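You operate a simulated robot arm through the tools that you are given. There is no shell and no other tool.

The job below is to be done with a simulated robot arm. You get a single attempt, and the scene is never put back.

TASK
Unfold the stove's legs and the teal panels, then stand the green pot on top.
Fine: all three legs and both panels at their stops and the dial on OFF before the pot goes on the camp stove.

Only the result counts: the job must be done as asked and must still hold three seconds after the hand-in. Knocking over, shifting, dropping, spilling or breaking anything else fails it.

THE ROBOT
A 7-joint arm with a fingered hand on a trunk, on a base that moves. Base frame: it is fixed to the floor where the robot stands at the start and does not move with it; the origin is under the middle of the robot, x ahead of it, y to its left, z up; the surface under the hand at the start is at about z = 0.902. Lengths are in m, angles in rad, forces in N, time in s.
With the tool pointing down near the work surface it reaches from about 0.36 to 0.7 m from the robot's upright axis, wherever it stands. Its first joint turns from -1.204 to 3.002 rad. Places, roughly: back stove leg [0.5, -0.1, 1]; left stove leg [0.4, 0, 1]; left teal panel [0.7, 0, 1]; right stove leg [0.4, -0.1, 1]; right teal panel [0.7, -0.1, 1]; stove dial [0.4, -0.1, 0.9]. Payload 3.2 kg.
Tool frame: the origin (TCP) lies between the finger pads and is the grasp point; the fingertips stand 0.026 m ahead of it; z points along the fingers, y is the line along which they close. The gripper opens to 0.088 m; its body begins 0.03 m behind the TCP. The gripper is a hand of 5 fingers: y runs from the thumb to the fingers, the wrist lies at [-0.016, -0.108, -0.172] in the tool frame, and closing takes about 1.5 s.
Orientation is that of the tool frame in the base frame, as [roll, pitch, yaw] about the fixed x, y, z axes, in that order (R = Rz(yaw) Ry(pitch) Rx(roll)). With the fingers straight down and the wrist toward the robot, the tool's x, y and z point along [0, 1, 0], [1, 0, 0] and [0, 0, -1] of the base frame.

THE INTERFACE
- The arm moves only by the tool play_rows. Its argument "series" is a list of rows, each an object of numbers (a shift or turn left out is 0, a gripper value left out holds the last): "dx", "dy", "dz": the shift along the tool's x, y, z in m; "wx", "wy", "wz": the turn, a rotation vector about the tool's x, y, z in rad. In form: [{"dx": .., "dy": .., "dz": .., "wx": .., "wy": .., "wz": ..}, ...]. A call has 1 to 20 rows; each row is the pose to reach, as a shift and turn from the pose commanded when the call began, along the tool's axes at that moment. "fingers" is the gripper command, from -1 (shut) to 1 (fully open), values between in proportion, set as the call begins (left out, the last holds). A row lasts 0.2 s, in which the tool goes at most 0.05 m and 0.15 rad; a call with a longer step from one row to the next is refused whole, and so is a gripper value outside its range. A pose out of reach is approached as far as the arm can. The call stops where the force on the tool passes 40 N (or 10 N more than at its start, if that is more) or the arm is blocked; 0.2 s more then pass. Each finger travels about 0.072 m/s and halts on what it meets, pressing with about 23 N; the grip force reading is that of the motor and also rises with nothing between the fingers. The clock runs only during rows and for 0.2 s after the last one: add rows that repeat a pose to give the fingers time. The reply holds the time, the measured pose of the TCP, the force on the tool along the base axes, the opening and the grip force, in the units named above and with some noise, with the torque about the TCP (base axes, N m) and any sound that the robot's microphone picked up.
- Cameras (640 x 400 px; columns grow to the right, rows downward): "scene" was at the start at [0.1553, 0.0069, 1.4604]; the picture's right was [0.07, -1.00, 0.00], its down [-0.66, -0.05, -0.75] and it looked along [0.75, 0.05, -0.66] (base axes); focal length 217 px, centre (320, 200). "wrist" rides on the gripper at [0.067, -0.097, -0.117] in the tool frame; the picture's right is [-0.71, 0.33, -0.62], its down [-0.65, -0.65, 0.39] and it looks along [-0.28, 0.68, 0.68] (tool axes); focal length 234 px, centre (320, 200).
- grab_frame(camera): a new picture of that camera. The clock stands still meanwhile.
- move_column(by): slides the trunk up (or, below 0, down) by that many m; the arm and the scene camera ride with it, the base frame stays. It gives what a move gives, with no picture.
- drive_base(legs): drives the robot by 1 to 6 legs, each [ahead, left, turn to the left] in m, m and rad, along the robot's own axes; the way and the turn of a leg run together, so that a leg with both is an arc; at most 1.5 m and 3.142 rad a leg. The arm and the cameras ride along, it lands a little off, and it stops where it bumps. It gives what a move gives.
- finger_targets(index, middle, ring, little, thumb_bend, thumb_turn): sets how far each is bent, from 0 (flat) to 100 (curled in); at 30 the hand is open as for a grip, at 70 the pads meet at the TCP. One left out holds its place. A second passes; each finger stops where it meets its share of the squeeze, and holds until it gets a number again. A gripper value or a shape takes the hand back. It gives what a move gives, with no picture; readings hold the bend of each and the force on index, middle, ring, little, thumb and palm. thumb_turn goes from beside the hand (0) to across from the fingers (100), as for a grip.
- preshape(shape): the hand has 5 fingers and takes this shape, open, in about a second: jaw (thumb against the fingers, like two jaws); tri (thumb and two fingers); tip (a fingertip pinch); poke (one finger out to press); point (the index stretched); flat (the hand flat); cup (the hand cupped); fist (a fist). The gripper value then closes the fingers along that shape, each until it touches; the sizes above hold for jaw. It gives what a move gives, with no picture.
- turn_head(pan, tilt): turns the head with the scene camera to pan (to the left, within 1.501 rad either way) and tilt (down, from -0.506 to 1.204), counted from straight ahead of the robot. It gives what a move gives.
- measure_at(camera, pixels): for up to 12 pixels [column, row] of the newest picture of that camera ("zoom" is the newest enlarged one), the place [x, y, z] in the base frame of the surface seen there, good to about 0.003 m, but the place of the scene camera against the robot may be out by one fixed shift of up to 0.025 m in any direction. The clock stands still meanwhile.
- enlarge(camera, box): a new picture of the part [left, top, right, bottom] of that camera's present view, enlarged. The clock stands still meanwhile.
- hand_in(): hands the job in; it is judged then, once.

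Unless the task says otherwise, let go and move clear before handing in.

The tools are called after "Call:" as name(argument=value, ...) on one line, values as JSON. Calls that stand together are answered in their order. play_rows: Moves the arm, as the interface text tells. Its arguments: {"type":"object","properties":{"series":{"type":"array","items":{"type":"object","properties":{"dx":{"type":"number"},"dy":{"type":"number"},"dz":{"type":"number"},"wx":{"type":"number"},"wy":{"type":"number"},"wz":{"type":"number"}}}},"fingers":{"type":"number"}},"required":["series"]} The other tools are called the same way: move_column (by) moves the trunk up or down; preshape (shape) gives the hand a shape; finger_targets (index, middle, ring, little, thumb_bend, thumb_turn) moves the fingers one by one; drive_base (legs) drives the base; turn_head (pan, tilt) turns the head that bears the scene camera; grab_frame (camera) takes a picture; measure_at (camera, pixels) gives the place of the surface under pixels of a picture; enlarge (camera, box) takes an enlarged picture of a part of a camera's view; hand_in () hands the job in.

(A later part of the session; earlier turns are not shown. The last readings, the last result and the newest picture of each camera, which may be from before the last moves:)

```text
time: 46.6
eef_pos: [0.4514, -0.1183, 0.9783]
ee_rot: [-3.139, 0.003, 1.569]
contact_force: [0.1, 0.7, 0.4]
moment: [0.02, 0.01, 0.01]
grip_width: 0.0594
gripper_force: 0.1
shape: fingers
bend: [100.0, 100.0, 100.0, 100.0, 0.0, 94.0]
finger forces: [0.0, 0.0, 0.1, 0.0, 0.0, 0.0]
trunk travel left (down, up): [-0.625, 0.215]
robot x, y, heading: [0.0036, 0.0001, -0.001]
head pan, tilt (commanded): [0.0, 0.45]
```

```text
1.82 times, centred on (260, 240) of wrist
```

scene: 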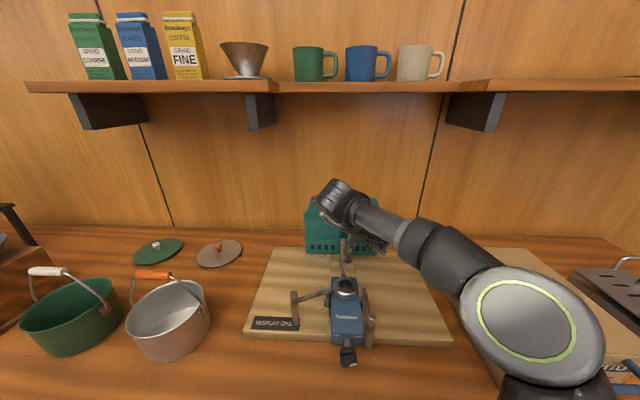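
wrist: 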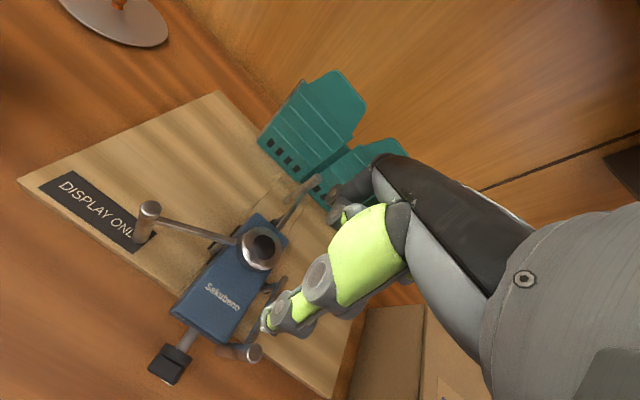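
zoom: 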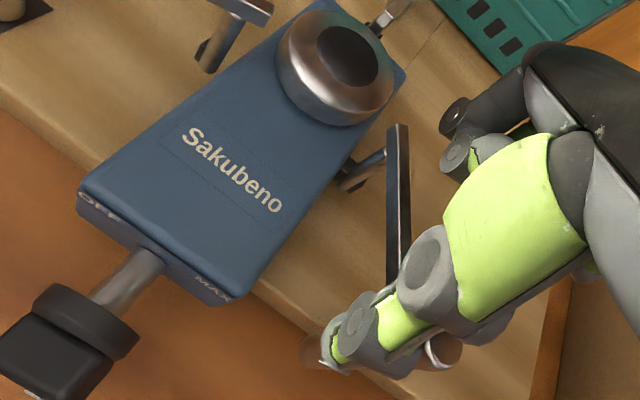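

The right leg is about 30–40° out and the stove stays put. I'll continue to about 60° and check the force.

Call:
play_rows(series=[{"dx": -0.008, "dy": 0.0035}, {"dx": -0.0162, "dy": 0.0077}, {"dx": -0.023, "dy": 0.013}, {"dx": -0.0299, "dy": 0.0192}, {"dx": -0.0299, "dy": 0.0192}])

Call:
enlarge(camera="scene", box=[270, 230, 430, 370])

Call:
enlarge(camera="wrist", box=[120, 130, 400, 350])

```text
time: 47.8
eef_pos: [0.471, -0.1478, 0.9801]
ee_rot: [-3.137, 0.002, 1.568]
contact_force: [0.5, 0.4, 0.0]
moment: [0.02, -0.06, -0.02]
grip_width: 0.0593
gripper_force: 0.1
shape: fingers
bend: [100.0, 100.0, 100.0, 100.0, 0.0, 94.0]
finger forces: [0.1, 0.0, 0.0, 0.0, 0.0, 0.0]
trunk travel left (down, up): [-0.625, 0.215]
robot x, y, heading: [0.0027, -0.0007, -0.003]
head pan, tilt (commanded): [0.0, 0.45]
```

```text
2.86 times, centred on (350, 300) of scene
```

zoom: 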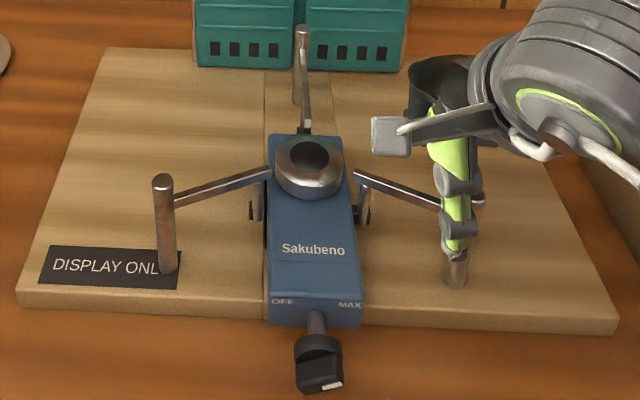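

```text
1.82 times, centred on (260, 240) of wrist
```

zoom: 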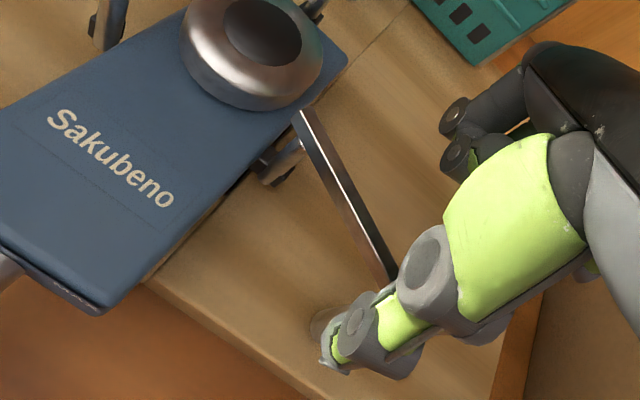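

The right leg is now almost a mirror of the left. I'll nudge on in small steps to find its stop.

Call:
play_rows(series=[{"dx": -0.0036, "dy": 0.0048}, {"dx": -0.0072, "dy": 0.0096}, {"dx": -0.0072, "dy": 0.0096}])

Call:
play_rows(series=[{"dx": -0.0013, "dy": 0.0025}, {"dx": -0.0026, "dy": 0.005}, {"dx": -0.0026, "dy": 0.005}])

Call:
enlarge(camera="scene", box=[270, 230, 430, 370])

```text
time: 48.6
eef_pos: [0.4782, -0.1539, 0.9798]
ee_rot: [-3.14, 0.002, 1.569]
contact_force: [-8.9, 4.7, -0.1]
moment: [-0.04, -0.14, -0.25]
grip_width: 0.0608
gripper_force: 5.0
shape: fingers
bend: [100.0, 100.0, 100.0, 100.0, 0.0, 91.0]
finger forces: [0.0, 0.0, 0.0, 0.0, 9.3, 0.1]
trunk travel left (down, up): [-0.625, 0.215]
robot x, y, heading: [0.0041, 0.0021, -0.002]
head pan, tilt (commanded): [0.0, 0.45]
```

```text
time: 49.4
eef_pos: [0.4816, -0.1552, 0.9806]
ee_rot: [3.141, 0.001, 1.569]
contact_force: [-13.4, 9.8, 0.4]
moment: [-0.09, -0.06, -0.46]
grip_width: 0.062
gripper_force: 6.7
shape: fingers
bend: [100.0, 100.0, 100.0, 100.0, 0.0, 89.0]
finger forces: [0.0, 0.0, 0.0, 0.0, 13.3, 0.0]
trunk travel left (down, up): [-0.625, 0.215]
robot x, y, heading: [0.0024, -0.0002, -0.004]
head pan, tilt (commanded): [0.0, 0.45]
```

```text
2.86 times, centred on (350, 300) of scene
```

zoom: 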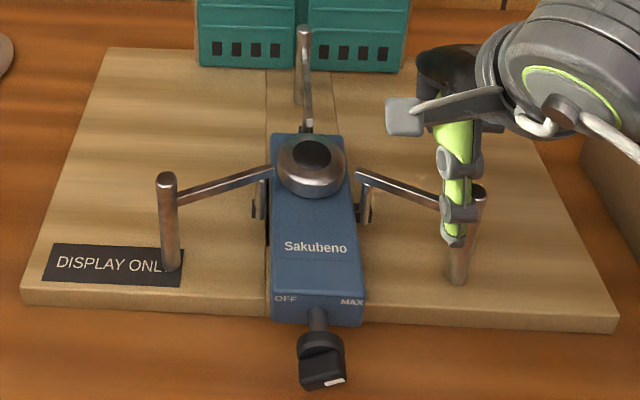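

The right leg hit its stop (about 16 N, no motion). I'll back off toward the body, lift, and verify all three legs.

Call:
play_rows(series=[{"dx": 0.004, "dy": -0.01}, {"dx": 0.01, "dy": -0.022}, {"dx": 0.01, "dy": -0.022, "dz": -0.04}, {"dx": 0.01, "dy": -0.022, "dz": -0.08}, {"dx": 0.01, "dy": -0.022, "dz": -0.12}, {"dx": 0.01, "dy": -0.022, "dz": -0.12}])

Call:
grab_frame(camera="scene")

Call:
enlarge(camera="scene", box=[270, 230, 430, 370])

Call:
measure_at(camera="zoom", pixels=[[163, 181], [475, 188], [304, 30], [311, 155], [310, 185], [265, 172], [358, 174], [303, 110]])

```text
time: 50.8
eef_pos: [0.4654, -0.1478, 1.0983]
ee_rot: [-3.138, 0.0, 1.567]
contact_force: [0.4, -0.2, -0.4]
moment: [0.02, 0.0, 0.0]
grip_width: 0.0594
gripper_force: 0.0
shape: fingers
bend: [100.0, 100.0, 100.0, 100.0, 0.0, 94.0]
finger forces: [0.0, 0.1, 0.0, 0.0, 0.1, 0.0]
trunk travel left (down, up): [-0.625, 0.215]
robot x, y, heading: [0.0017, 0.0002, 0.001]
head pan, tilt (commanded): [0.0, 0.45]
```

```text
taken
```

scene: 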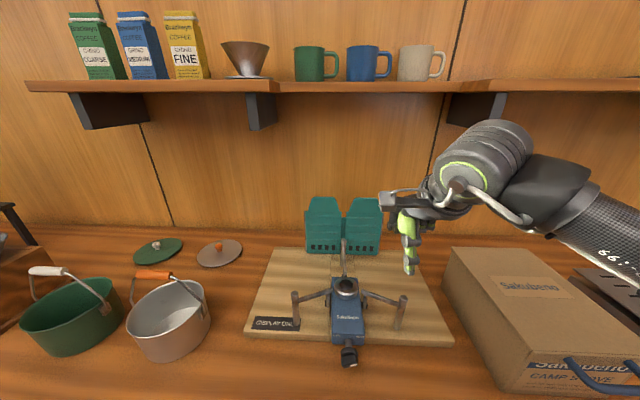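

```text
2.86 times, centred on (350, 300) of scene
```

zoom: 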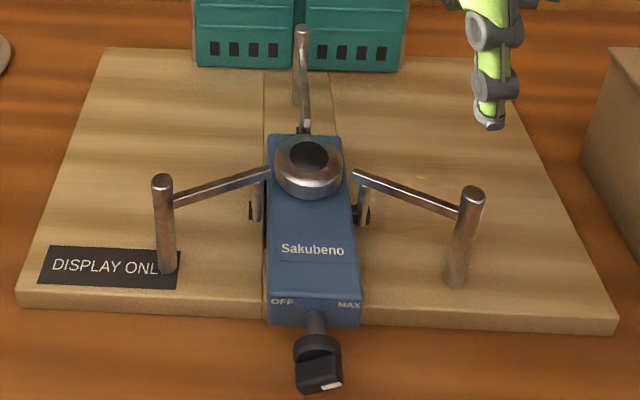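

```text
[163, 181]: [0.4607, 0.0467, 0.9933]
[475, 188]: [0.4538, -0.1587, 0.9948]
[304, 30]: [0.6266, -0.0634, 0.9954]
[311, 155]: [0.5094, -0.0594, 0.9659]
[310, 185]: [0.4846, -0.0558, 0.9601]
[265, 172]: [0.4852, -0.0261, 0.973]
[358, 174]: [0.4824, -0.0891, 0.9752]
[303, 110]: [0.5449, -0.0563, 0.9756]
```

All three legs are out: the rods form a near-equilateral tripod at about (0.440,0.047), (0.433,-0.159) and (0.605,-0.064). For the panels I want a single index finger to hook behind the tabs (z 1.05–1.09), so I'll test an index-only shape here and check that the base can move closer.

Call:
finger_targets(index=60, middle=100, ring=100, little=100, thumb_bend=60, thumb_turn=0)

Call:
grab_frame(camera="wrist")

Call:
enlarge(camera="scene", box=[370, 150, 480, 290])

```text
time: 51.8
eef_pos: [0.4649, -0.1483, 1.0981]
ee_rot: [-3.138, 0.0, 1.569]
contact_force: [0.3, 0.4, 0.2]
moment: [0.0, 0.01, -0.01]
grip_width: 0.083
gripper_force: 0.2
shape: fingers
bend: [60.0, 100.0, 100.0, 100.0, 60.0, 0.0]
finger forces: [0.0, 0.0, 0.1, 0.0, 0.0, 0.0]
trunk travel left (down, up): [-0.625, 0.215]
robot x, y, heading: [0.0047, -0.0007, 0.0]
head pan, tilt (commanded): [0.0, 0.45]
```

```text
taken
```

wrist: 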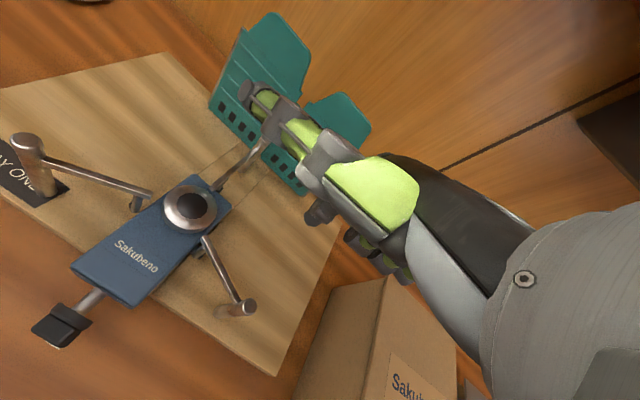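

```text
2.86 times, centred on (425, 220) of scene
```

zoom: 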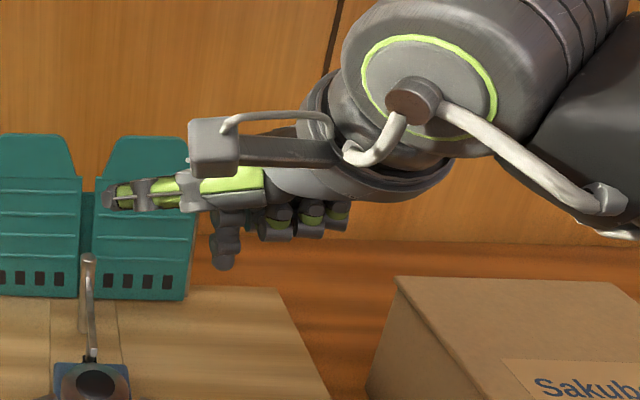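

With thumb_turn 0 the thumb lies sideways at palm height, and the index at zoom (222,265) sticks down below everything else. I'll measure the heights of tip, thumb and curled fingers.

Call:
measure_at(camera="zoom", pixels=[[222, 265], [225, 245], [235, 215], [115, 197], [150, 205], [190, 205], [275, 236], [305, 235], [215, 240], [240, 225], [340, 225], [232, 262]])

Call:
measure_at(camera="wrist", pixels=[[310, 218], [318, 205], [250, 90], [265, 120], [320, 150], [350, 235], [365, 250], [385, 265], [325, 195], [340, 170]])

Call:
turn_head(pan=0.0, tilt=1.1)

Call:
grab_frame(camera="scene")

```text
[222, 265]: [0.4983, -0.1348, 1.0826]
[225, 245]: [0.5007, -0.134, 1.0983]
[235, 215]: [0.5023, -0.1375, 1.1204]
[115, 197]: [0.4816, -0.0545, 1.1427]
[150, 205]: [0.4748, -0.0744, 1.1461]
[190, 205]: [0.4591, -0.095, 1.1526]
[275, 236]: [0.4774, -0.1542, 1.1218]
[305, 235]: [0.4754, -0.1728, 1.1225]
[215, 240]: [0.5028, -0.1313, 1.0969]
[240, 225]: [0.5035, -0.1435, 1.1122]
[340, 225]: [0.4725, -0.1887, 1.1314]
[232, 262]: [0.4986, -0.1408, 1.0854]
```

```text
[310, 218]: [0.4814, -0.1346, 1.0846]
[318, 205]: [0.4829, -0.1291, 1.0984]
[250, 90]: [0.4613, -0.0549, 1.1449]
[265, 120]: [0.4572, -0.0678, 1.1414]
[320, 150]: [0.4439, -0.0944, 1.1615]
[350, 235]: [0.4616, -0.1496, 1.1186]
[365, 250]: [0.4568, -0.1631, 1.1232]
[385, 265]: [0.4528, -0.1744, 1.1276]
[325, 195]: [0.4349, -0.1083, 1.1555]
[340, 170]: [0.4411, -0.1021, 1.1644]
```

```text
time: 52.8
eef_pos: [0.4662, -0.1476, 1.0993]
ee_rot: [-3.135, 0.0, 1.57]
contact_force: [-0.6, 0.6, 0.3]
moment: [-0.01, 0.02, 0.01]
grip_width: 0.0831
gripper_force: 0.2
shape: fingers
bend: [60.0, 100.0, 100.0, 100.0, 60.0, 0.0]
finger forces: [0.0, 0.0, 0.1, 0.0, 0.0, 0.0]
trunk travel left (down, up): [-0.625, 0.215]
robot x, y, heading: [0.0017, -0.0007, -0.003]
head pan, tilt (commanded): [0.0, 1.1]
```

```text
taken
```

scene: 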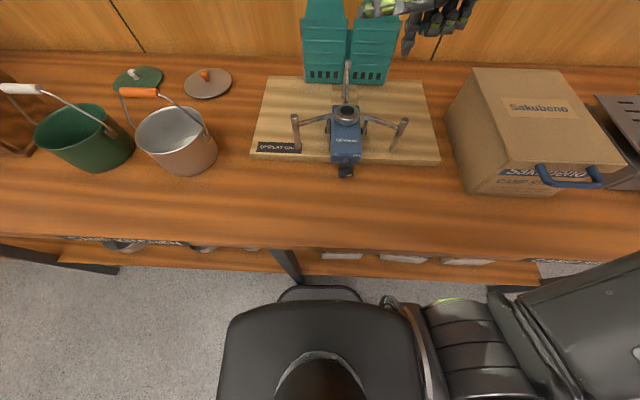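

The robot's base front at (320,290) is close to the table edge at row 245. I'll measure the gap to see whether the base may go forward.

Call:
measure_at(camera="scene", pixels=[[320, 289], [320, 245], [320, 265], [290, 275], [340, 300], [200, 240], [440, 250], [320, 275], [300, 310], [320, 283]])

Call:
enlarge(camera="scene", box=[230, 220, 420, 330])

```text
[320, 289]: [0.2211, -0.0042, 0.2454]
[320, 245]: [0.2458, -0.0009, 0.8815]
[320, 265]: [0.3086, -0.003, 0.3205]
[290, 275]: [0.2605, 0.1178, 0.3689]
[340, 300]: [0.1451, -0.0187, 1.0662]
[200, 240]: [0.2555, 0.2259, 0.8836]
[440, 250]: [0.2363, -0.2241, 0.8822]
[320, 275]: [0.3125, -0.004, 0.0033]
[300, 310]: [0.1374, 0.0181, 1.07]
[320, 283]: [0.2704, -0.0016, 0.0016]
```

```text
3.37 times, centred on (325, 275) of scene
```

zoom: 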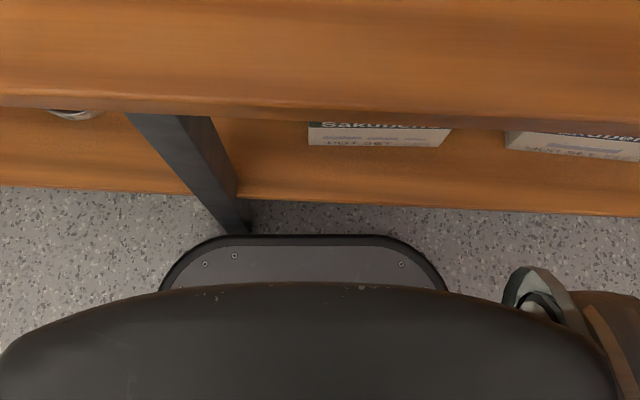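

The base has only a few centimetres of room, but the reach looks fine from here: the index centre sits about 0.02 ahead of the TCP and protrudes ~35 mm below the curled fingers. I'll carry the hand over the left panel's tab, staying above z 1.11 at the tip, with the head turned back.

Call:
turn_head(pan=0.0, tilt=0.45)

Call:
play_rows(series=[{"dz": -0.025}, {"dz": -0.05}, {"dx": 0.02, "dy": 0.04, "dz": -0.05}, {"dx": 0.045, "dy": 0.08, "dz": -0.05}, {"dx": 0.07, "dy": 0.12, "dz": -0.05}, {"dx": 0.095, "dy": 0.16, "dz": -0.05}, {"dx": 0.115, "dy": 0.194, "dz": -0.05}, {"dx": 0.115, "dy": 0.194, "dz": -0.05}])

Call:
grab_frame(camera="wrist")

Call:
grab_frame(camera="scene")

```text
time: 53.8
eef_pos: [0.466, -0.1468, 1.0984]
ee_rot: [-3.139, 0.001, 1.569]
contact_force: [-0.2, 0.0, 0.4]
moment: [-0.02, 0.03, -0.02]
grip_width: 0.0831
gripper_force: 0.1
shape: fingers
bend: [60.0, 100.0, 100.0, 100.0, 60.0, 0.0]
finger forces: [0.0, 0.1, 0.0, 0.1, 0.0, 0.0]
trunk travel left (down, up): [-0.625, 0.215]
robot x, y, heading: [-0.0023, -0.0014, -0.005]
head pan, tilt (commanded): [0.0, 0.45]
```

```text
time: 55.6
eef_pos: [0.6303, -0.0346, 1.1326]
ee_rot: [-3.138, 0.003, 1.57]
contact_force: [0.4, -0.7, 0.5]
moment: [0.01, 0.0, 0.02]
grip_width: 0.0832
gripper_force: 0.1
shape: fingers
bend: [60.0, 100.0, 100.0, 100.0, 60.0, 0.0]
finger forces: [0.0, 0.0, 0.0, 0.0, 0.0, 0.0]
out of reach, approached as far as the arm can: row 7, 8
trunk travel left (down, up): [-0.625, 0.215]
robot x, y, heading: [0.0011, -0.0035, 0.001]
head pan, tilt (commanded): [0.0, 0.45]
```

```text
taken
```

wrist: 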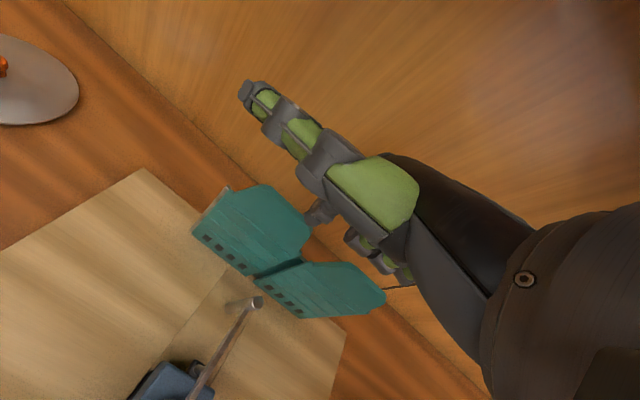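

```text
taken
```

scene: 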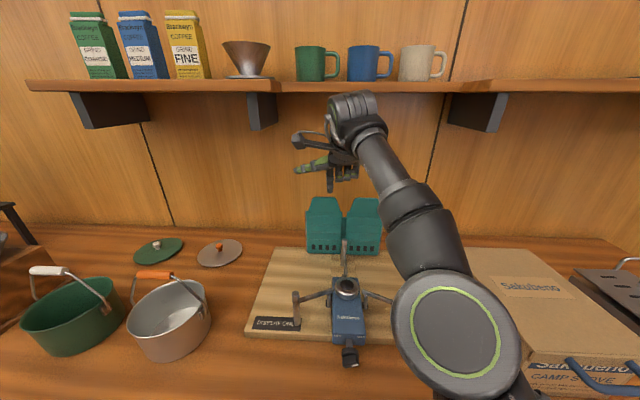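

The arm tops out at x≈0.63 at this height, because the shoulder is too low for this reach. I'll retreat, raise the trunk by 0.2 to gain forward reach, then lower the arm.

Call:
play_rows(series=[{"dy": -0.05}, {"dy": -0.1}, {"dy": -0.15}, {"dy": -0.2}, {"dy": -0.2}])

Call:
move_column(by=0.2)

Call:
play_rows(series=[{"dz": 0.05}, {"dz": 0.1}, {"dz": 0.15}, {"dz": 0.19}, {"dz": 0.19}])

```text
time: 56.8
eef_pos: [0.43, -0.034, 1.1341]
ee_rot: [-3.138, -0.001, 1.567]
contact_force: [1.3, 0.3, -0.3]
moment: [0.01, 0.0, 0.0]
grip_width: 0.0829
gripper_force: 0.0
shape: fingers
bend: [60.0, 100.0, 100.0, 100.0, 60.0, 0.0]
finger forces: [0.0, 0.1, 0.0, 0.0, 0.1, 0.1]
trunk travel left (down, up): [-0.625, 0.215]
robot x, y, heading: [0.0018, 0.0001, -0.006]
head pan, tilt (commanded): [0.0, 0.45]
```

```text
time: 59.0
eef_pos: [0.4306, -0.0318, 1.3347]
ee_rot: [-3.139, 0.0, 1.569]
contact_force: [-0.7, -0.4, -0.2]
moment: [-0.01, 0.04, 0.0]
grip_width: 0.0827
gripper_force: 0.0
shape: fingers
bend: [60.0, 100.0, 100.0, 100.0, 60.0, 0.0]
finger forces: [0.0, 0.1, 0.0, 0.0, 0.0, 0.0]
trunk travel left (down, up): [-0.825, 0.015]
robot x, y, heading: [0.0015, 0.0005, 0.001]
head pan, tilt (commanded): [0.0, 0.45]
```

```text
time: 60.2
eef_pos: [0.4299, -0.0332, 1.1434]
ee_rot: [-3.138, 0.0, 1.57]
contact_force: [0.1, 0.0, -0.1]
moment: [-0.01, -0.01, -0.04]
grip_width: 0.083
gripper_force: 0.0
shape: fingers
bend: [60.0, 100.0, 100.0, 100.0, 60.0, 0.0]
finger forces: [0.0, 0.1, 0.1, 0.0, 0.0, 0.1]
trunk travel left (down, up): [-0.825, 0.015]
robot x, y, heading: [-0.0012, 0.001, -0.002]
head pan, tilt (commanded): [0.0, 0.45]
```

The TCP is at (0.430,-0.033,1.143) and commands are clipped to what was actually reached. I'll move forward to x≈0.66 over the left tab.

Call:
play_rows(series=[{"dy": 0.05}, {"dy": 0.1}, {"dy": 0.15}, {"dy": 0.19}, {"dy": 0.22}, {"dy": 0.232}, {"dy": 0.232}])

Call:
grab_frame(camera="wrist")

Call:
turn_head(pan=0.0, tilt=0.6)

Call:
grab_frame(camera="scene")

```text
time: 61.8
eef_pos: [0.6615, -0.0338, 1.144]
ee_rot: [-3.136, 0.0, 1.568]
contact_force: [-0.7, -0.5, 0.6]
moment: [0.02, -0.01, -0.01]
grip_width: 0.083
gripper_force: 0.1
shape: fingers
bend: [60.0, 100.0, 100.0, 100.0, 60.0, 0.0]
finger forces: [0.1, 0.0, 0.0, 0.0, 0.0, 0.0]
trunk travel left (down, up): [-0.825, 0.015]
robot x, y, heading: [-0.0024, 0.0001, 0.003]
head pan, tilt (commanded): [0.0, 0.45]
```

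```text
taken
```

wrist: 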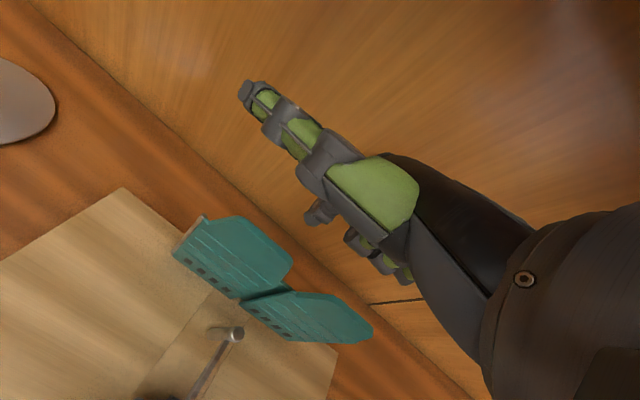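

```text
time: 62.5
eef_pos: [0.6613, -0.0329, 1.1436]
ee_rot: [-3.137, 0.0, 1.568]
contact_force: [-0.1, 0.0, 0.0]
moment: [0.01, 0.03, 0.01]
grip_width: 0.0831
gripper_force: 0.2
shape: fingers
bend: [60.0, 100.0, 100.0, 100.0, 60.0, 0.0]
finger forces: [0.1, 0.0, 0.1, 0.0, 0.1, 0.0]
trunk travel left (down, up): [-0.825, 0.015]
robot x, y, heading: [0.0042, -0.0006, -0.0]
head pan, tilt (commanded): [0.0, 0.6]
```

```text
taken
```

scene: 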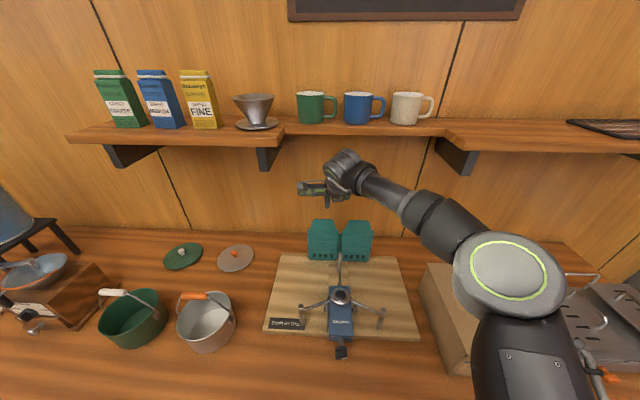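

The hand is over the left panel; the index tip is at (312,218) in the wrist view and the tab's top edge runs (240,215)–(292,262). I'll enlarge and measure to confirm the finger is behind the tab.

Call:
enlarge(camera="wrist", box=[160, 150, 440, 350])

Call:
measure_at(camera="wrist", pixels=[[311, 222], [318, 210], [240, 218], [268, 225], [288, 260], [300, 296], [335, 297], [370, 325], [202, 219], [175, 255], [290, 285], [250, 290]])

```text
2.00 times, centred on (300, 250) of wrist
```

zoom: 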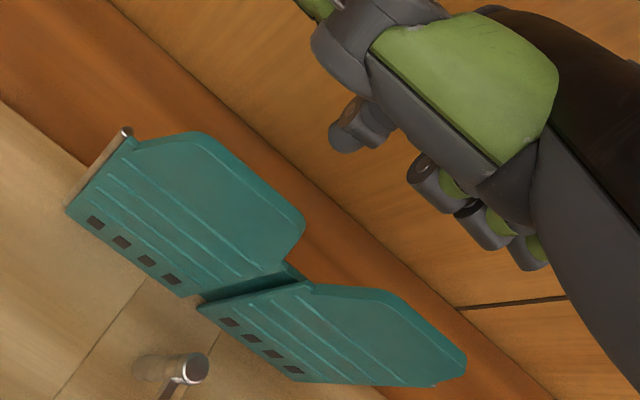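

```text
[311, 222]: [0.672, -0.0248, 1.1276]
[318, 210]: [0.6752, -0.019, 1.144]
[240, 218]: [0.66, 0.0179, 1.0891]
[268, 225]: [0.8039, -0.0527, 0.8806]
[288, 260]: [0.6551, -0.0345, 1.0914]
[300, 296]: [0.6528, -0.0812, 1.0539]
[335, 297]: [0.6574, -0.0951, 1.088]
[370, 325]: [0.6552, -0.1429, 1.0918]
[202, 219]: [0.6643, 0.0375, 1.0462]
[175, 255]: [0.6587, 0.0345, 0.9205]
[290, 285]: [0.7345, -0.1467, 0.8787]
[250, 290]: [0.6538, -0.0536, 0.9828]
```

The index's near surface is at x≈0.672 and the tab top at x≈0.655–0.660, so there's about a centimetre of margin. I'll move 6 mm further back and descend to TCP z≈1.084.

Call:
play_rows(series=[{"dy": 0.006}, {"dy": 0.006, "dz": 0.03}, {"dy": 0.006, "dz": 0.05}, {"dy": 0.006, "dz": 0.06}, {"dy": 0.006, "dz": 0.06}])

Call:
enlarge(camera="wrist", box=[160, 150, 440, 350])

Call:
enlarge(camera="scene", box=[280, 150, 400, 270])

```text
time: 63.7
eef_pos: [0.6687, -0.0335, 1.0845]
ee_rot: [-3.137, 0.001, 1.569]
contact_force: [-1.0, 0.4, -0.2]
moment: [-0.03, -0.01, -0.05]
grip_width: 0.083
gripper_force: 0.1
shape: fingers
bend: [60.0, 100.0, 100.0, 100.0, 60.0, 0.0]
finger forces: [0.1, 0.0, 0.1, 0.0, 0.0, 0.1]
trunk travel left (down, up): [-0.825, 0.015]
robot x, y, heading: [-0.0007, 0.0018, -0.001]
head pan, tilt (commanded): [0.0, 0.6]
```

```text
2.00 times, centred on (300, 250) of wrist
```

zoom: 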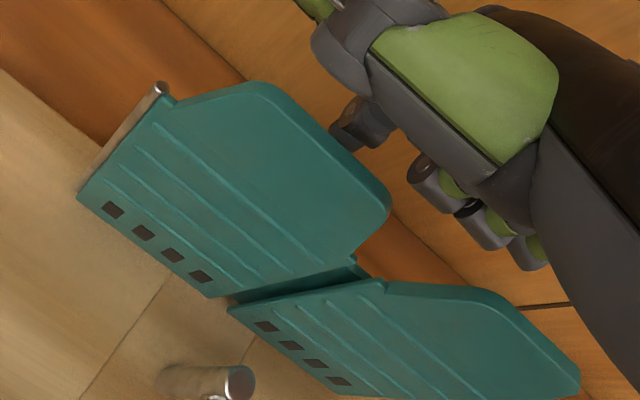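

```text
3.33 times, centred on (340, 210) of scene
```

zoom: 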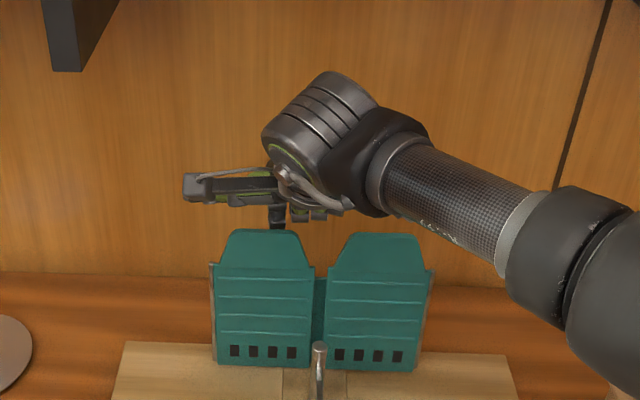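

The index tip is now behind the left tab, at (350,150) in the wrist zoom, with no contact. I'll pull gently toward the robot in small steps and check that the panel swings.

Call:
play_rows(series=[{"dy": -0.01}, {"dy": -0.0187}, {"dy": -0.025}, {"dy": -0.031}, {"dy": -0.0357}, {"dy": -0.0357}])

Call:
enlarge(camera="wrist", box=[160, 150, 440, 350])

Call:
enlarge(camera="scene", box=[280, 150, 400, 270])

```text
time: 65.1
eef_pos: [0.6322, -0.0326, 1.0846]
ee_rot: [-3.138, 0.002, 1.569]
contact_force: [1.2, 1.4, -0.1]
moment: [0.03, 0.0, 0.03]
grip_width: 0.0828
gripper_force: 0.6
shape: fingers
bend: [59.0, 100.0, 100.0, 100.0, 60.0, 0.0]
finger forces: [1.8, 0.0, 0.0, 0.1, 0.0, 0.1]
trunk travel left (down, up): [-0.825, 0.015]
robot x, y, heading: [0.004, -0.0019, -0.006]
head pan, tilt (commanded): [0.0, 0.6]
```

```text
2.00 times, centred on (300, 250) of wrist
```

zoom: 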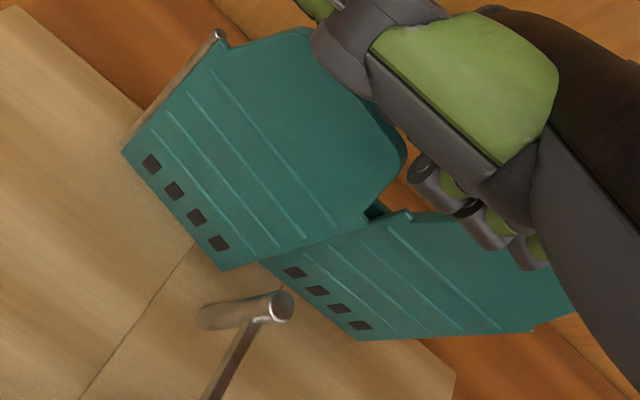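

```text
3.33 times, centred on (340, 210) of scene
```

zoom: 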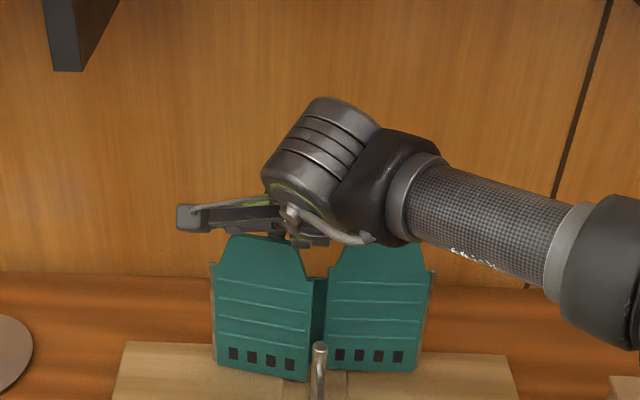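

The left panel is swinging open at about 2 N, with its inner edge moving toward the robot. I'll continue along the arc.

Call:
play_rows(series=[{"dx": 0.0015, "dy": -0.0085}, {"dx": 0.0036, "dy": -0.0166}, {"dx": 0.007, "dy": -0.0245}, {"dx": 0.0112, "dy": -0.0318}, {"dx": 0.0112, "dy": -0.0318}])

Call:
enlarge(camera="wrist", box=[160, 150, 440, 350])

Call:
enlarge(camera="scene", box=[280, 150, 400, 270])

```text
time: 66.3
eef_pos: [0.5999, -0.0217, 1.0826]
ee_rot: [-3.138, 0.001, 1.568]
contact_force: [0.4, 0.6, 0.0]
moment: [0.04, 0.0, -0.02]
grip_width: 0.083
gripper_force: 0.0
shape: fingers
bend: [60.0, 100.0, 100.0, 100.0, 60.0, 0.0]
finger forces: [0.2, 0.1, 0.0, 0.0, 0.0, 0.0]
trunk travel left (down, up): [-0.825, 0.015]
robot x, y, heading: [0.0004, 0.0013, -0.003]
head pan, tilt (commanded): [0.0, 0.6]
```

```text
2.00 times, centred on (300, 250) of wrist
```

zoom: 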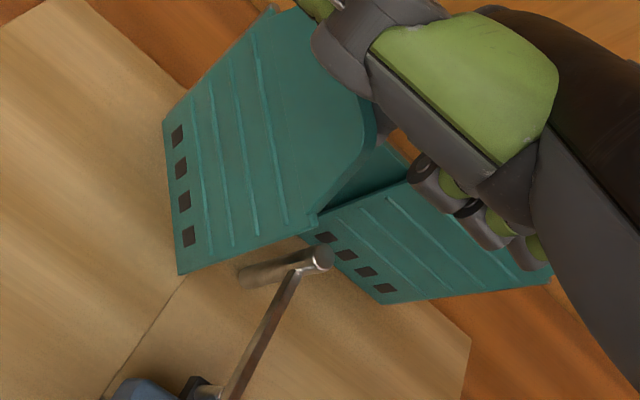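

```text
3.33 times, centred on (340, 210) of scene
```

zoom: 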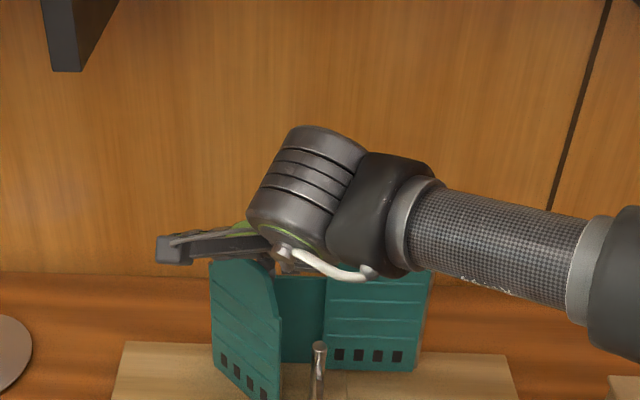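

The left panel is about halfway open and moving freely past the back rod. I'll continue toward perpendicular.

Call:
play_rows(series=[{"dx": 0.0055, "dy": -0.0065}, {"dx": 0.0114, "dy": -0.0126}, {"dx": 0.0185, "dy": -0.0177}, {"dx": 0.0256, "dy": -0.0219}, {"dx": 0.0256, "dy": -0.0219}])

Call:
enlarge(camera="wrist", box=[160, 150, 440, 350])

Call:
enlarge(camera="scene", box=[280, 150, 400, 270])

```text
time: 67.5
eef_pos: [0.5779, 0.0043, 1.0836]
ee_rot: [-3.139, 0.0, 1.568]
contact_force: [1.0, 0.7, -0.3]
moment: [0.0, 0.0, 0.0]
grip_width: 0.0832
gripper_force: 0.0
shape: fingers
bend: [60.0, 100.0, 100.0, 100.0, 60.0, 0.0]
finger forces: [0.0, 0.1, 0.0, 0.0, 0.0, 0.0]
trunk travel left (down, up): [-0.825, 0.015]
robot x, y, heading: [0.004, -0.0003, -0.003]
head pan, tilt (commanded): [0.0, 0.6]
```

```text
2.00 times, centred on (300, 250) of wrist
```

zoom: 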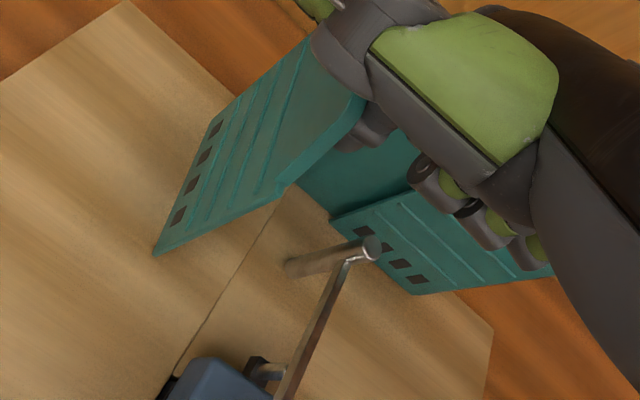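

```text
3.33 times, centred on (340, 210) of scene
```

zoom: 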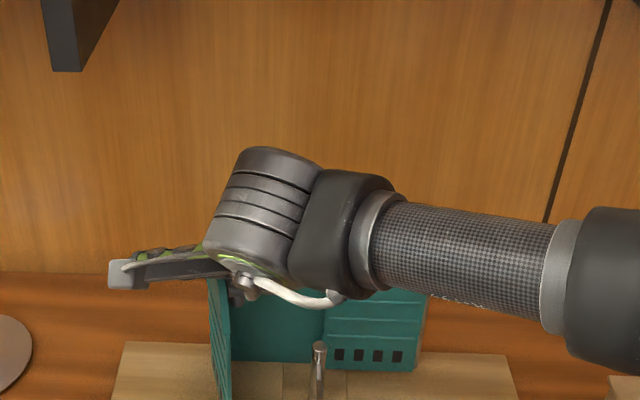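

The left panel is nearly perpendicular, with no resistance yet. I'll keep pushing outward in smaller steps to find its stop.

Call:
play_rows(series=[{"dx": 0.0055, "dy": -0.002}, {"dx": 0.011, "dy": -0.004}, {"dx": 0.0162, "dy": -0.0053}, {"dx": 0.0162, "dy": -0.0053}])

Call:
play_rows(series=[{"dx": 0.004}, {"dx": 0.008}, {"dx": 0.008}])

Call:
enlarge(camera="wrist", box=[160, 150, 440, 350])

Call:
enlarge(camera="scene", box=[280, 150, 400, 270])

```text
time: 68.5
eef_pos: [0.5737, 0.0199, 1.0837]
ee_rot: [-3.137, 0.001, 1.566]
contact_force: [0.8, -0.3, 0.5]
moment: [0.02, -0.01, 0.0]
grip_width: 0.0831
gripper_force: 0.1
shape: fingers
bend: [60.0, 100.0, 100.0, 100.0, 60.0, 0.0]
finger forces: [0.0, 0.0, 0.0, 0.0, 0.0, 0.1]
trunk travel left (down, up): [-0.825, 0.015]
robot x, y, heading: [0.0011, -0.0002, 0.002]
head pan, tilt (commanded): [0.0, 0.6]
```

```text
time: 69.3
eef_pos: [0.5735, 0.0282, 1.0836]
ee_rot: [-3.137, 0.002, 1.568]
contact_force: [0.0, -0.8, 0.2]
moment: [-0.01, 0.02, -0.02]
grip_width: 0.083
gripper_force: 0.1
shape: fingers
bend: [60.0, 100.0, 100.0, 100.0, 60.0, 0.0]
finger forces: [0.0, 0.0, 0.0, 0.0, 0.0, 0.0]
trunk travel left (down, up): [-0.825, 0.015]
robot x, y, heading: [0.0006, 0.0047, -0.0]
head pan, tilt (commanded): [0.0, 0.6]
```

```text
2.00 times, centred on (300, 250) of wrist
```

zoom: 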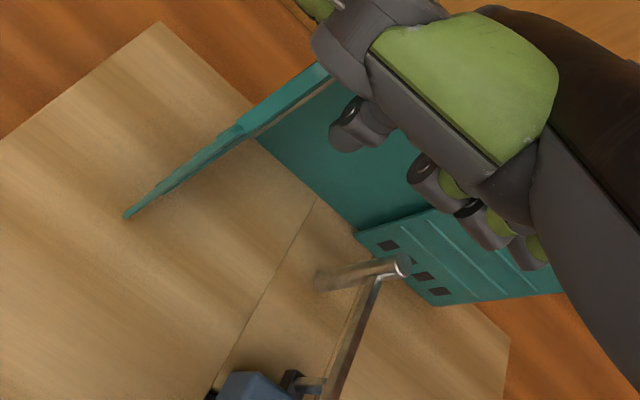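

```text
3.33 times, centred on (340, 210) of scene
```

zoom: 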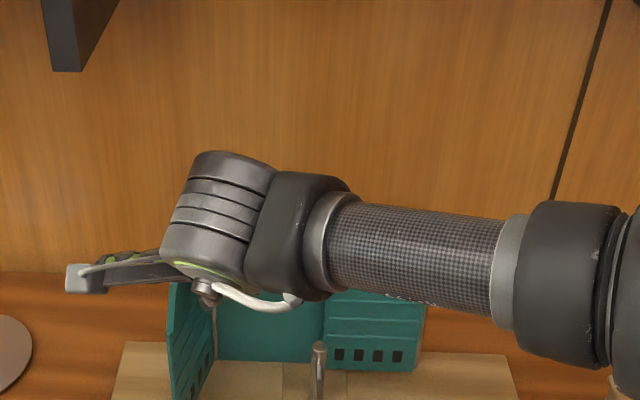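

The panel seems to have swung ahead of the finger, slightly past perpendicular. I'll measure its edge, hinge and the finger positions.

Call:
grab_frame(camera="wrist")

Call:
measure_at(camera="wrist", pixels=[[203, 257], [240, 225], [257, 217], [272, 208], [300, 190], [318, 217], [310, 225], [320, 250], [280, 230], [225, 240]])

Call:
measure_at(camera="zoom", pixels=[[172, 300], [190, 380], [205, 300], [213, 300], [175, 340], [214, 360], [260, 330], [320, 300]])

```text
taken
```

wrist: 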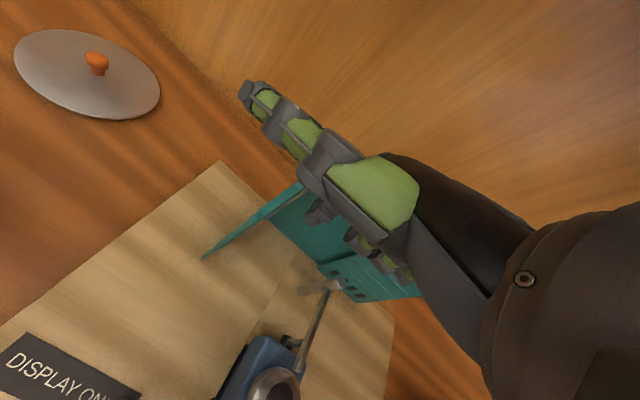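

```text
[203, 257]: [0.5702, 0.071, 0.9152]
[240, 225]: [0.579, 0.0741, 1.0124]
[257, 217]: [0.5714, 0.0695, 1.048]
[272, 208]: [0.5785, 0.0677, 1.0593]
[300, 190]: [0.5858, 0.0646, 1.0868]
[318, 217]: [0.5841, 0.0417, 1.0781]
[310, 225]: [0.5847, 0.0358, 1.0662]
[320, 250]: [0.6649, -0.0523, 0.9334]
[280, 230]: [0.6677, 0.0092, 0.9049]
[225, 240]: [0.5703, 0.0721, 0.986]
```

```text
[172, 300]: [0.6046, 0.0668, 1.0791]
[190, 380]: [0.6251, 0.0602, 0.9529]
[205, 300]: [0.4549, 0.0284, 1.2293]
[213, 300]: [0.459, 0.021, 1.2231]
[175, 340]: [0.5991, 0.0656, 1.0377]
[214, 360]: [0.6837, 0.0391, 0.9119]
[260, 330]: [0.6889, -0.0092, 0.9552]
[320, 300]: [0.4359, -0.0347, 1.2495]
```

The panel coasted ahead to about 111° (edge at (0.570,0.071)), leaving about 2 cm to my index at (0.585,0.040). I'll follow up with the finger until it touches and find the stop.

Call:
play_rows(series=[{"dx": 0.007}, {"dx": 0.014}, {"dx": 0.014}])

Call:
play_rows(series=[{"dx": 0.003}, {"dx": 0.006}, {"dx": 0.006}])

Call:
play_rows(series=[{"dx": 0.003}, {"dx": 0.006}, {"dx": 0.006}])

Call:
grab_frame(camera="wrist")

```text
time: 70.1
eef_pos: [0.575, 0.0423, 1.0847]
ee_rot: [-3.138, 0.0, 1.567]
contact_force: [-0.1, -0.9, -0.7]
moment: [-0.02, -0.03, -0.03]
grip_width: 0.083
gripper_force: 0.5
shape: fingers
bend: [60.0, 100.0, 100.0, 100.0, 60.0, 0.0]
finger forces: [1.1, 0.0, 0.0, 0.1, 0.0, 0.0]
trunk travel left (down, up): [-0.825, 0.015]
robot x, y, heading: [0.002, 0.0028, -0.003]
head pan, tilt (commanded): [0.0, 0.6]
```

```text
time: 70.9
eef_pos: [0.5738, 0.0432, 1.0848]
ee_rot: [-3.138, 0.0, 1.566]
contact_force: [0.9, -9.6, 0.3]
moment: [0.06, 0.03, -0.21]
grip_width: 0.0836
gripper_force: 4.7
shape: fingers
bend: [60.0, 100.0, 100.0, 100.0, 60.0, 0.0]
finger forces: [9.9, 0.0, 0.0, 0.0, 0.0, 0.0]
trunk travel left (down, up): [-0.825, 0.015]
robot x, y, heading: [0.004, -0.0015, 0.002]
head pan, tilt (commanded): [0.0, 0.6]
```

```text
time: 71.7
eef_pos: [0.5741, 0.0456, 1.0842]
ee_rot: [-3.138, -0.001, 1.564]
contact_force: [0.3, -23.0, 1.6]
moment: [0.23, -0.07, -0.48]
grip_width: 0.0843
gripper_force: 12.0
shape: fingers
bend: [61.0, 100.0, 100.0, 100.0, 60.0, 0.0]
finger forces: [23.2, 0.0, 0.1, 0.0, 0.0, 0.0]
trunk travel left (down, up): [-0.825, 0.015]
robot x, y, heading: [0.001, -0.0014, -0.002]
head pan, tilt (commanded): [0.0, 0.6]
```

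```text
taken
```

wrist: 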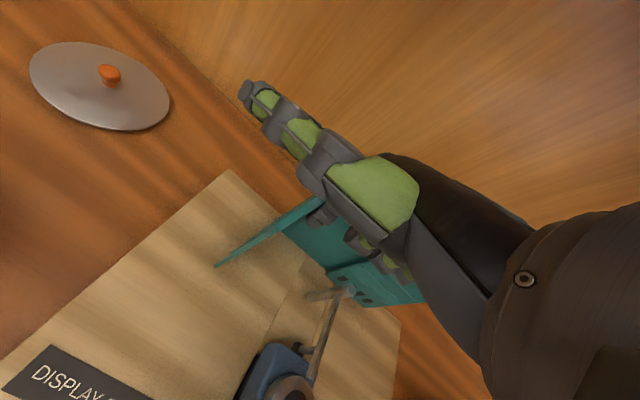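

A firm stop: 23 N with no movement, so the left panel is at its stop. I'll back off right away, then lift clear and check the windscreen hasn't moved.

Call:
play_rows(series=[{"dx": -0.012}, {"dx": -0.03}, {"dx": -0.03, "dz": -0.03}, {"dx": -0.03, "dz": -0.06}, {"dx": -0.03, "dz": -0.06}])

Call:
grab_frame(camera="wrist")

Call:
measure_at(camera="wrist", pixels=[[203, 257], [240, 225], [300, 200], [340, 285], [390, 290]])

Call:
enlarge(camera="scene", box=[270, 180, 410, 350])

```text
time: 72.9
eef_pos: [0.5748, 0.0241, 1.1468]
ee_rot: [-3.139, 0.001, 1.568]
contact_force: [-0.5, 0.3, 0.3]
moment: [-0.02, 0.02, -0.01]
grip_width: 0.0829
gripper_force: 0.1
shape: fingers
bend: [60.0, 100.0, 100.0, 100.0, 60.0, 0.0]
finger forces: [0.0, 0.0, 0.0, 0.0, 0.0, 0.0]
trunk travel left (down, up): [-0.825, 0.015]
robot x, y, heading: [0.001, 0.0008, -0.003]
head pan, tilt (commanded): [0.0, 0.6]
```

```text
taken
```

wrist: 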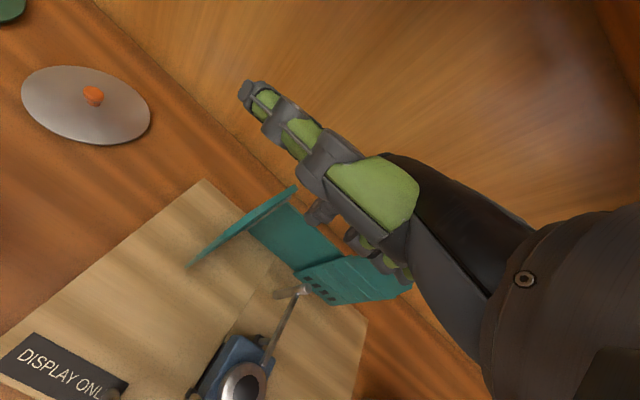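

```text
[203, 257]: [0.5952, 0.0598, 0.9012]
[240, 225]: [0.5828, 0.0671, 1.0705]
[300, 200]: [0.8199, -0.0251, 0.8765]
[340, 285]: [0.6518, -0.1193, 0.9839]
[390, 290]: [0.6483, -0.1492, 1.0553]
```

```text
2.35 times, centred on (340, 265) of scene
```

zoom: 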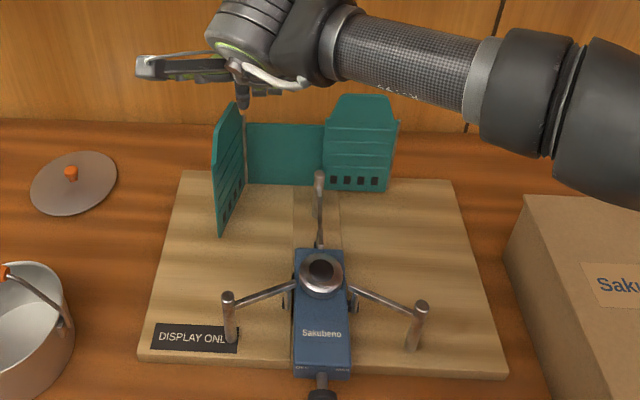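

The left panel holds at about 111° and the right panel is still in place at x≈0.650. I'll move the hooking finger behind the right tab the same way.

Call:
play_rows(series=[{"dx": -0.034, "dy": 0.0225}, {"dx": -0.068, "dy": 0.045}, {"dx": -0.103, "dy": 0.068}, {"dx": -0.137, "dy": 0.091}, {"dx": -0.137, "dy": 0.091}])

Call:
grab_frame(camera="wrist")

Call:
enlarge(camera="wrist", box=[160, 150, 440, 350])

Call:
enlarge(camera="scene", box=[280, 150, 400, 270])

```text
time: 74.1
eef_pos: [0.6642, -0.1126, 1.1444]
ee_rot: [-3.138, 0.001, 1.571]
contact_force: [-0.2, -0.5, -0.5]
moment: [-0.02, -0.02, 0.0]
grip_width: 0.083
gripper_force: 0.0
shape: fingers
bend: [60.0, 100.0, 100.0, 100.0, 60.0, 0.0]
finger forces: [0.1, 0.1, 0.1, 0.0, 0.0, 0.0]
trunk travel left (down, up): [-0.825, 0.015]
robot x, y, heading: [0.004, -0.0038, -0.002]
head pan, tilt (commanded): [0.0, 0.6]
```

```text
taken
```

wrist: 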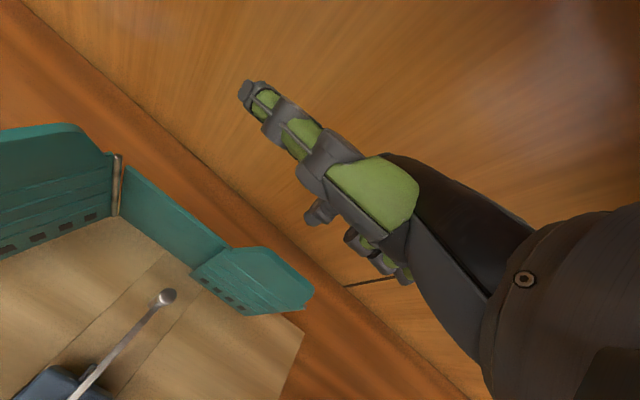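

```text
2.00 times, centred on (300, 250) of wrist
```

zoom: 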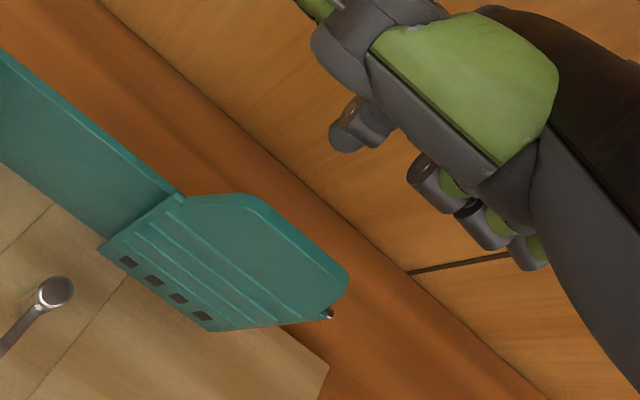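

```text
3.33 times, centred on (340, 210) of scene
```

zoom: 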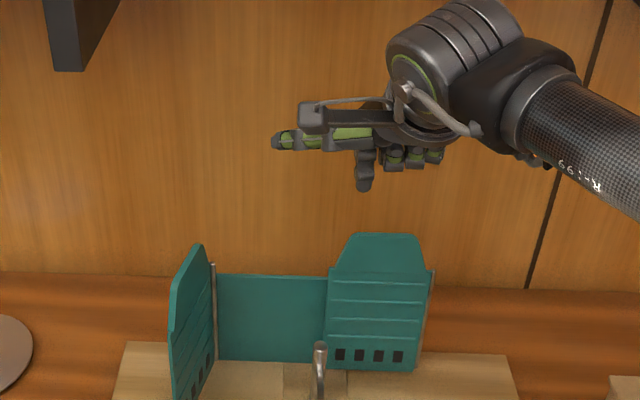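

The finger hovers above the right tab. I'll measure the tab's top edge and the back panel before lowering.

Call:
measure_at(camera="wrist", pixels=[[262, 250], [285, 262], [308, 285], [312, 222], [180, 220], [222, 250], [310, 300]])

Call:
play_rows(series=[{"dy": 0.004}, {"dy": 0.004, "dz": 0.03}, {"dy": 0.004, "dz": 0.05}, {"dy": 0.004, "dz": 0.06}, {"dy": 0.004, "dz": 0.06}])

Call:
enlarge(camera="wrist", box=[160, 150, 440, 350])

```text
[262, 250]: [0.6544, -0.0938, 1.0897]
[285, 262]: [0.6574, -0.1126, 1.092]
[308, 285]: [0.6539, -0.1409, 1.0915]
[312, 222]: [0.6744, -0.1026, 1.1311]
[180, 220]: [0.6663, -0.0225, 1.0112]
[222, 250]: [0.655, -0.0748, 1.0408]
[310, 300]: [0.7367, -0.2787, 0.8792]
```

```text
time: 75.3
eef_pos: [0.6681, -0.1119, 1.0848]
ee_rot: [-3.137, -0.001, 1.569]
contact_force: [-0.5, -0.4, -0.6]
moment: [0.01, -0.01, 0.0]
grip_width: 0.083
gripper_force: 0.0
shape: fingers
bend: [60.0, 100.0, 100.0, 100.0, 60.0, 0.0]
finger forces: [0.1, 0.1, 0.0, 0.0, 0.0, 0.0]
trunk travel left (down, up): [-0.825, 0.015]
robot x, y, heading: [0.0024, 0.002, -0.0]
head pan, tilt (commanded): [0.0, 0.6]
```

```text
2.00 times, centred on (300, 250) of wrist
```

zoom: 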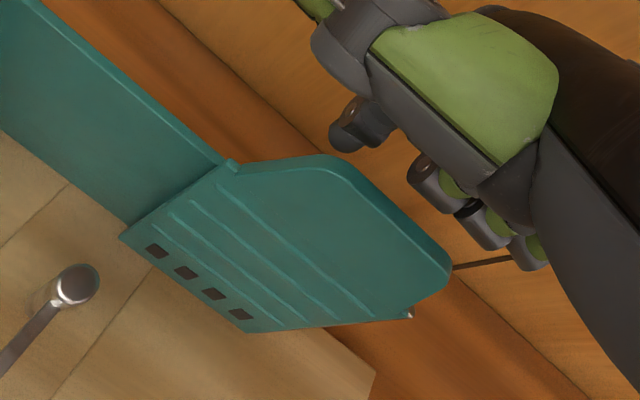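

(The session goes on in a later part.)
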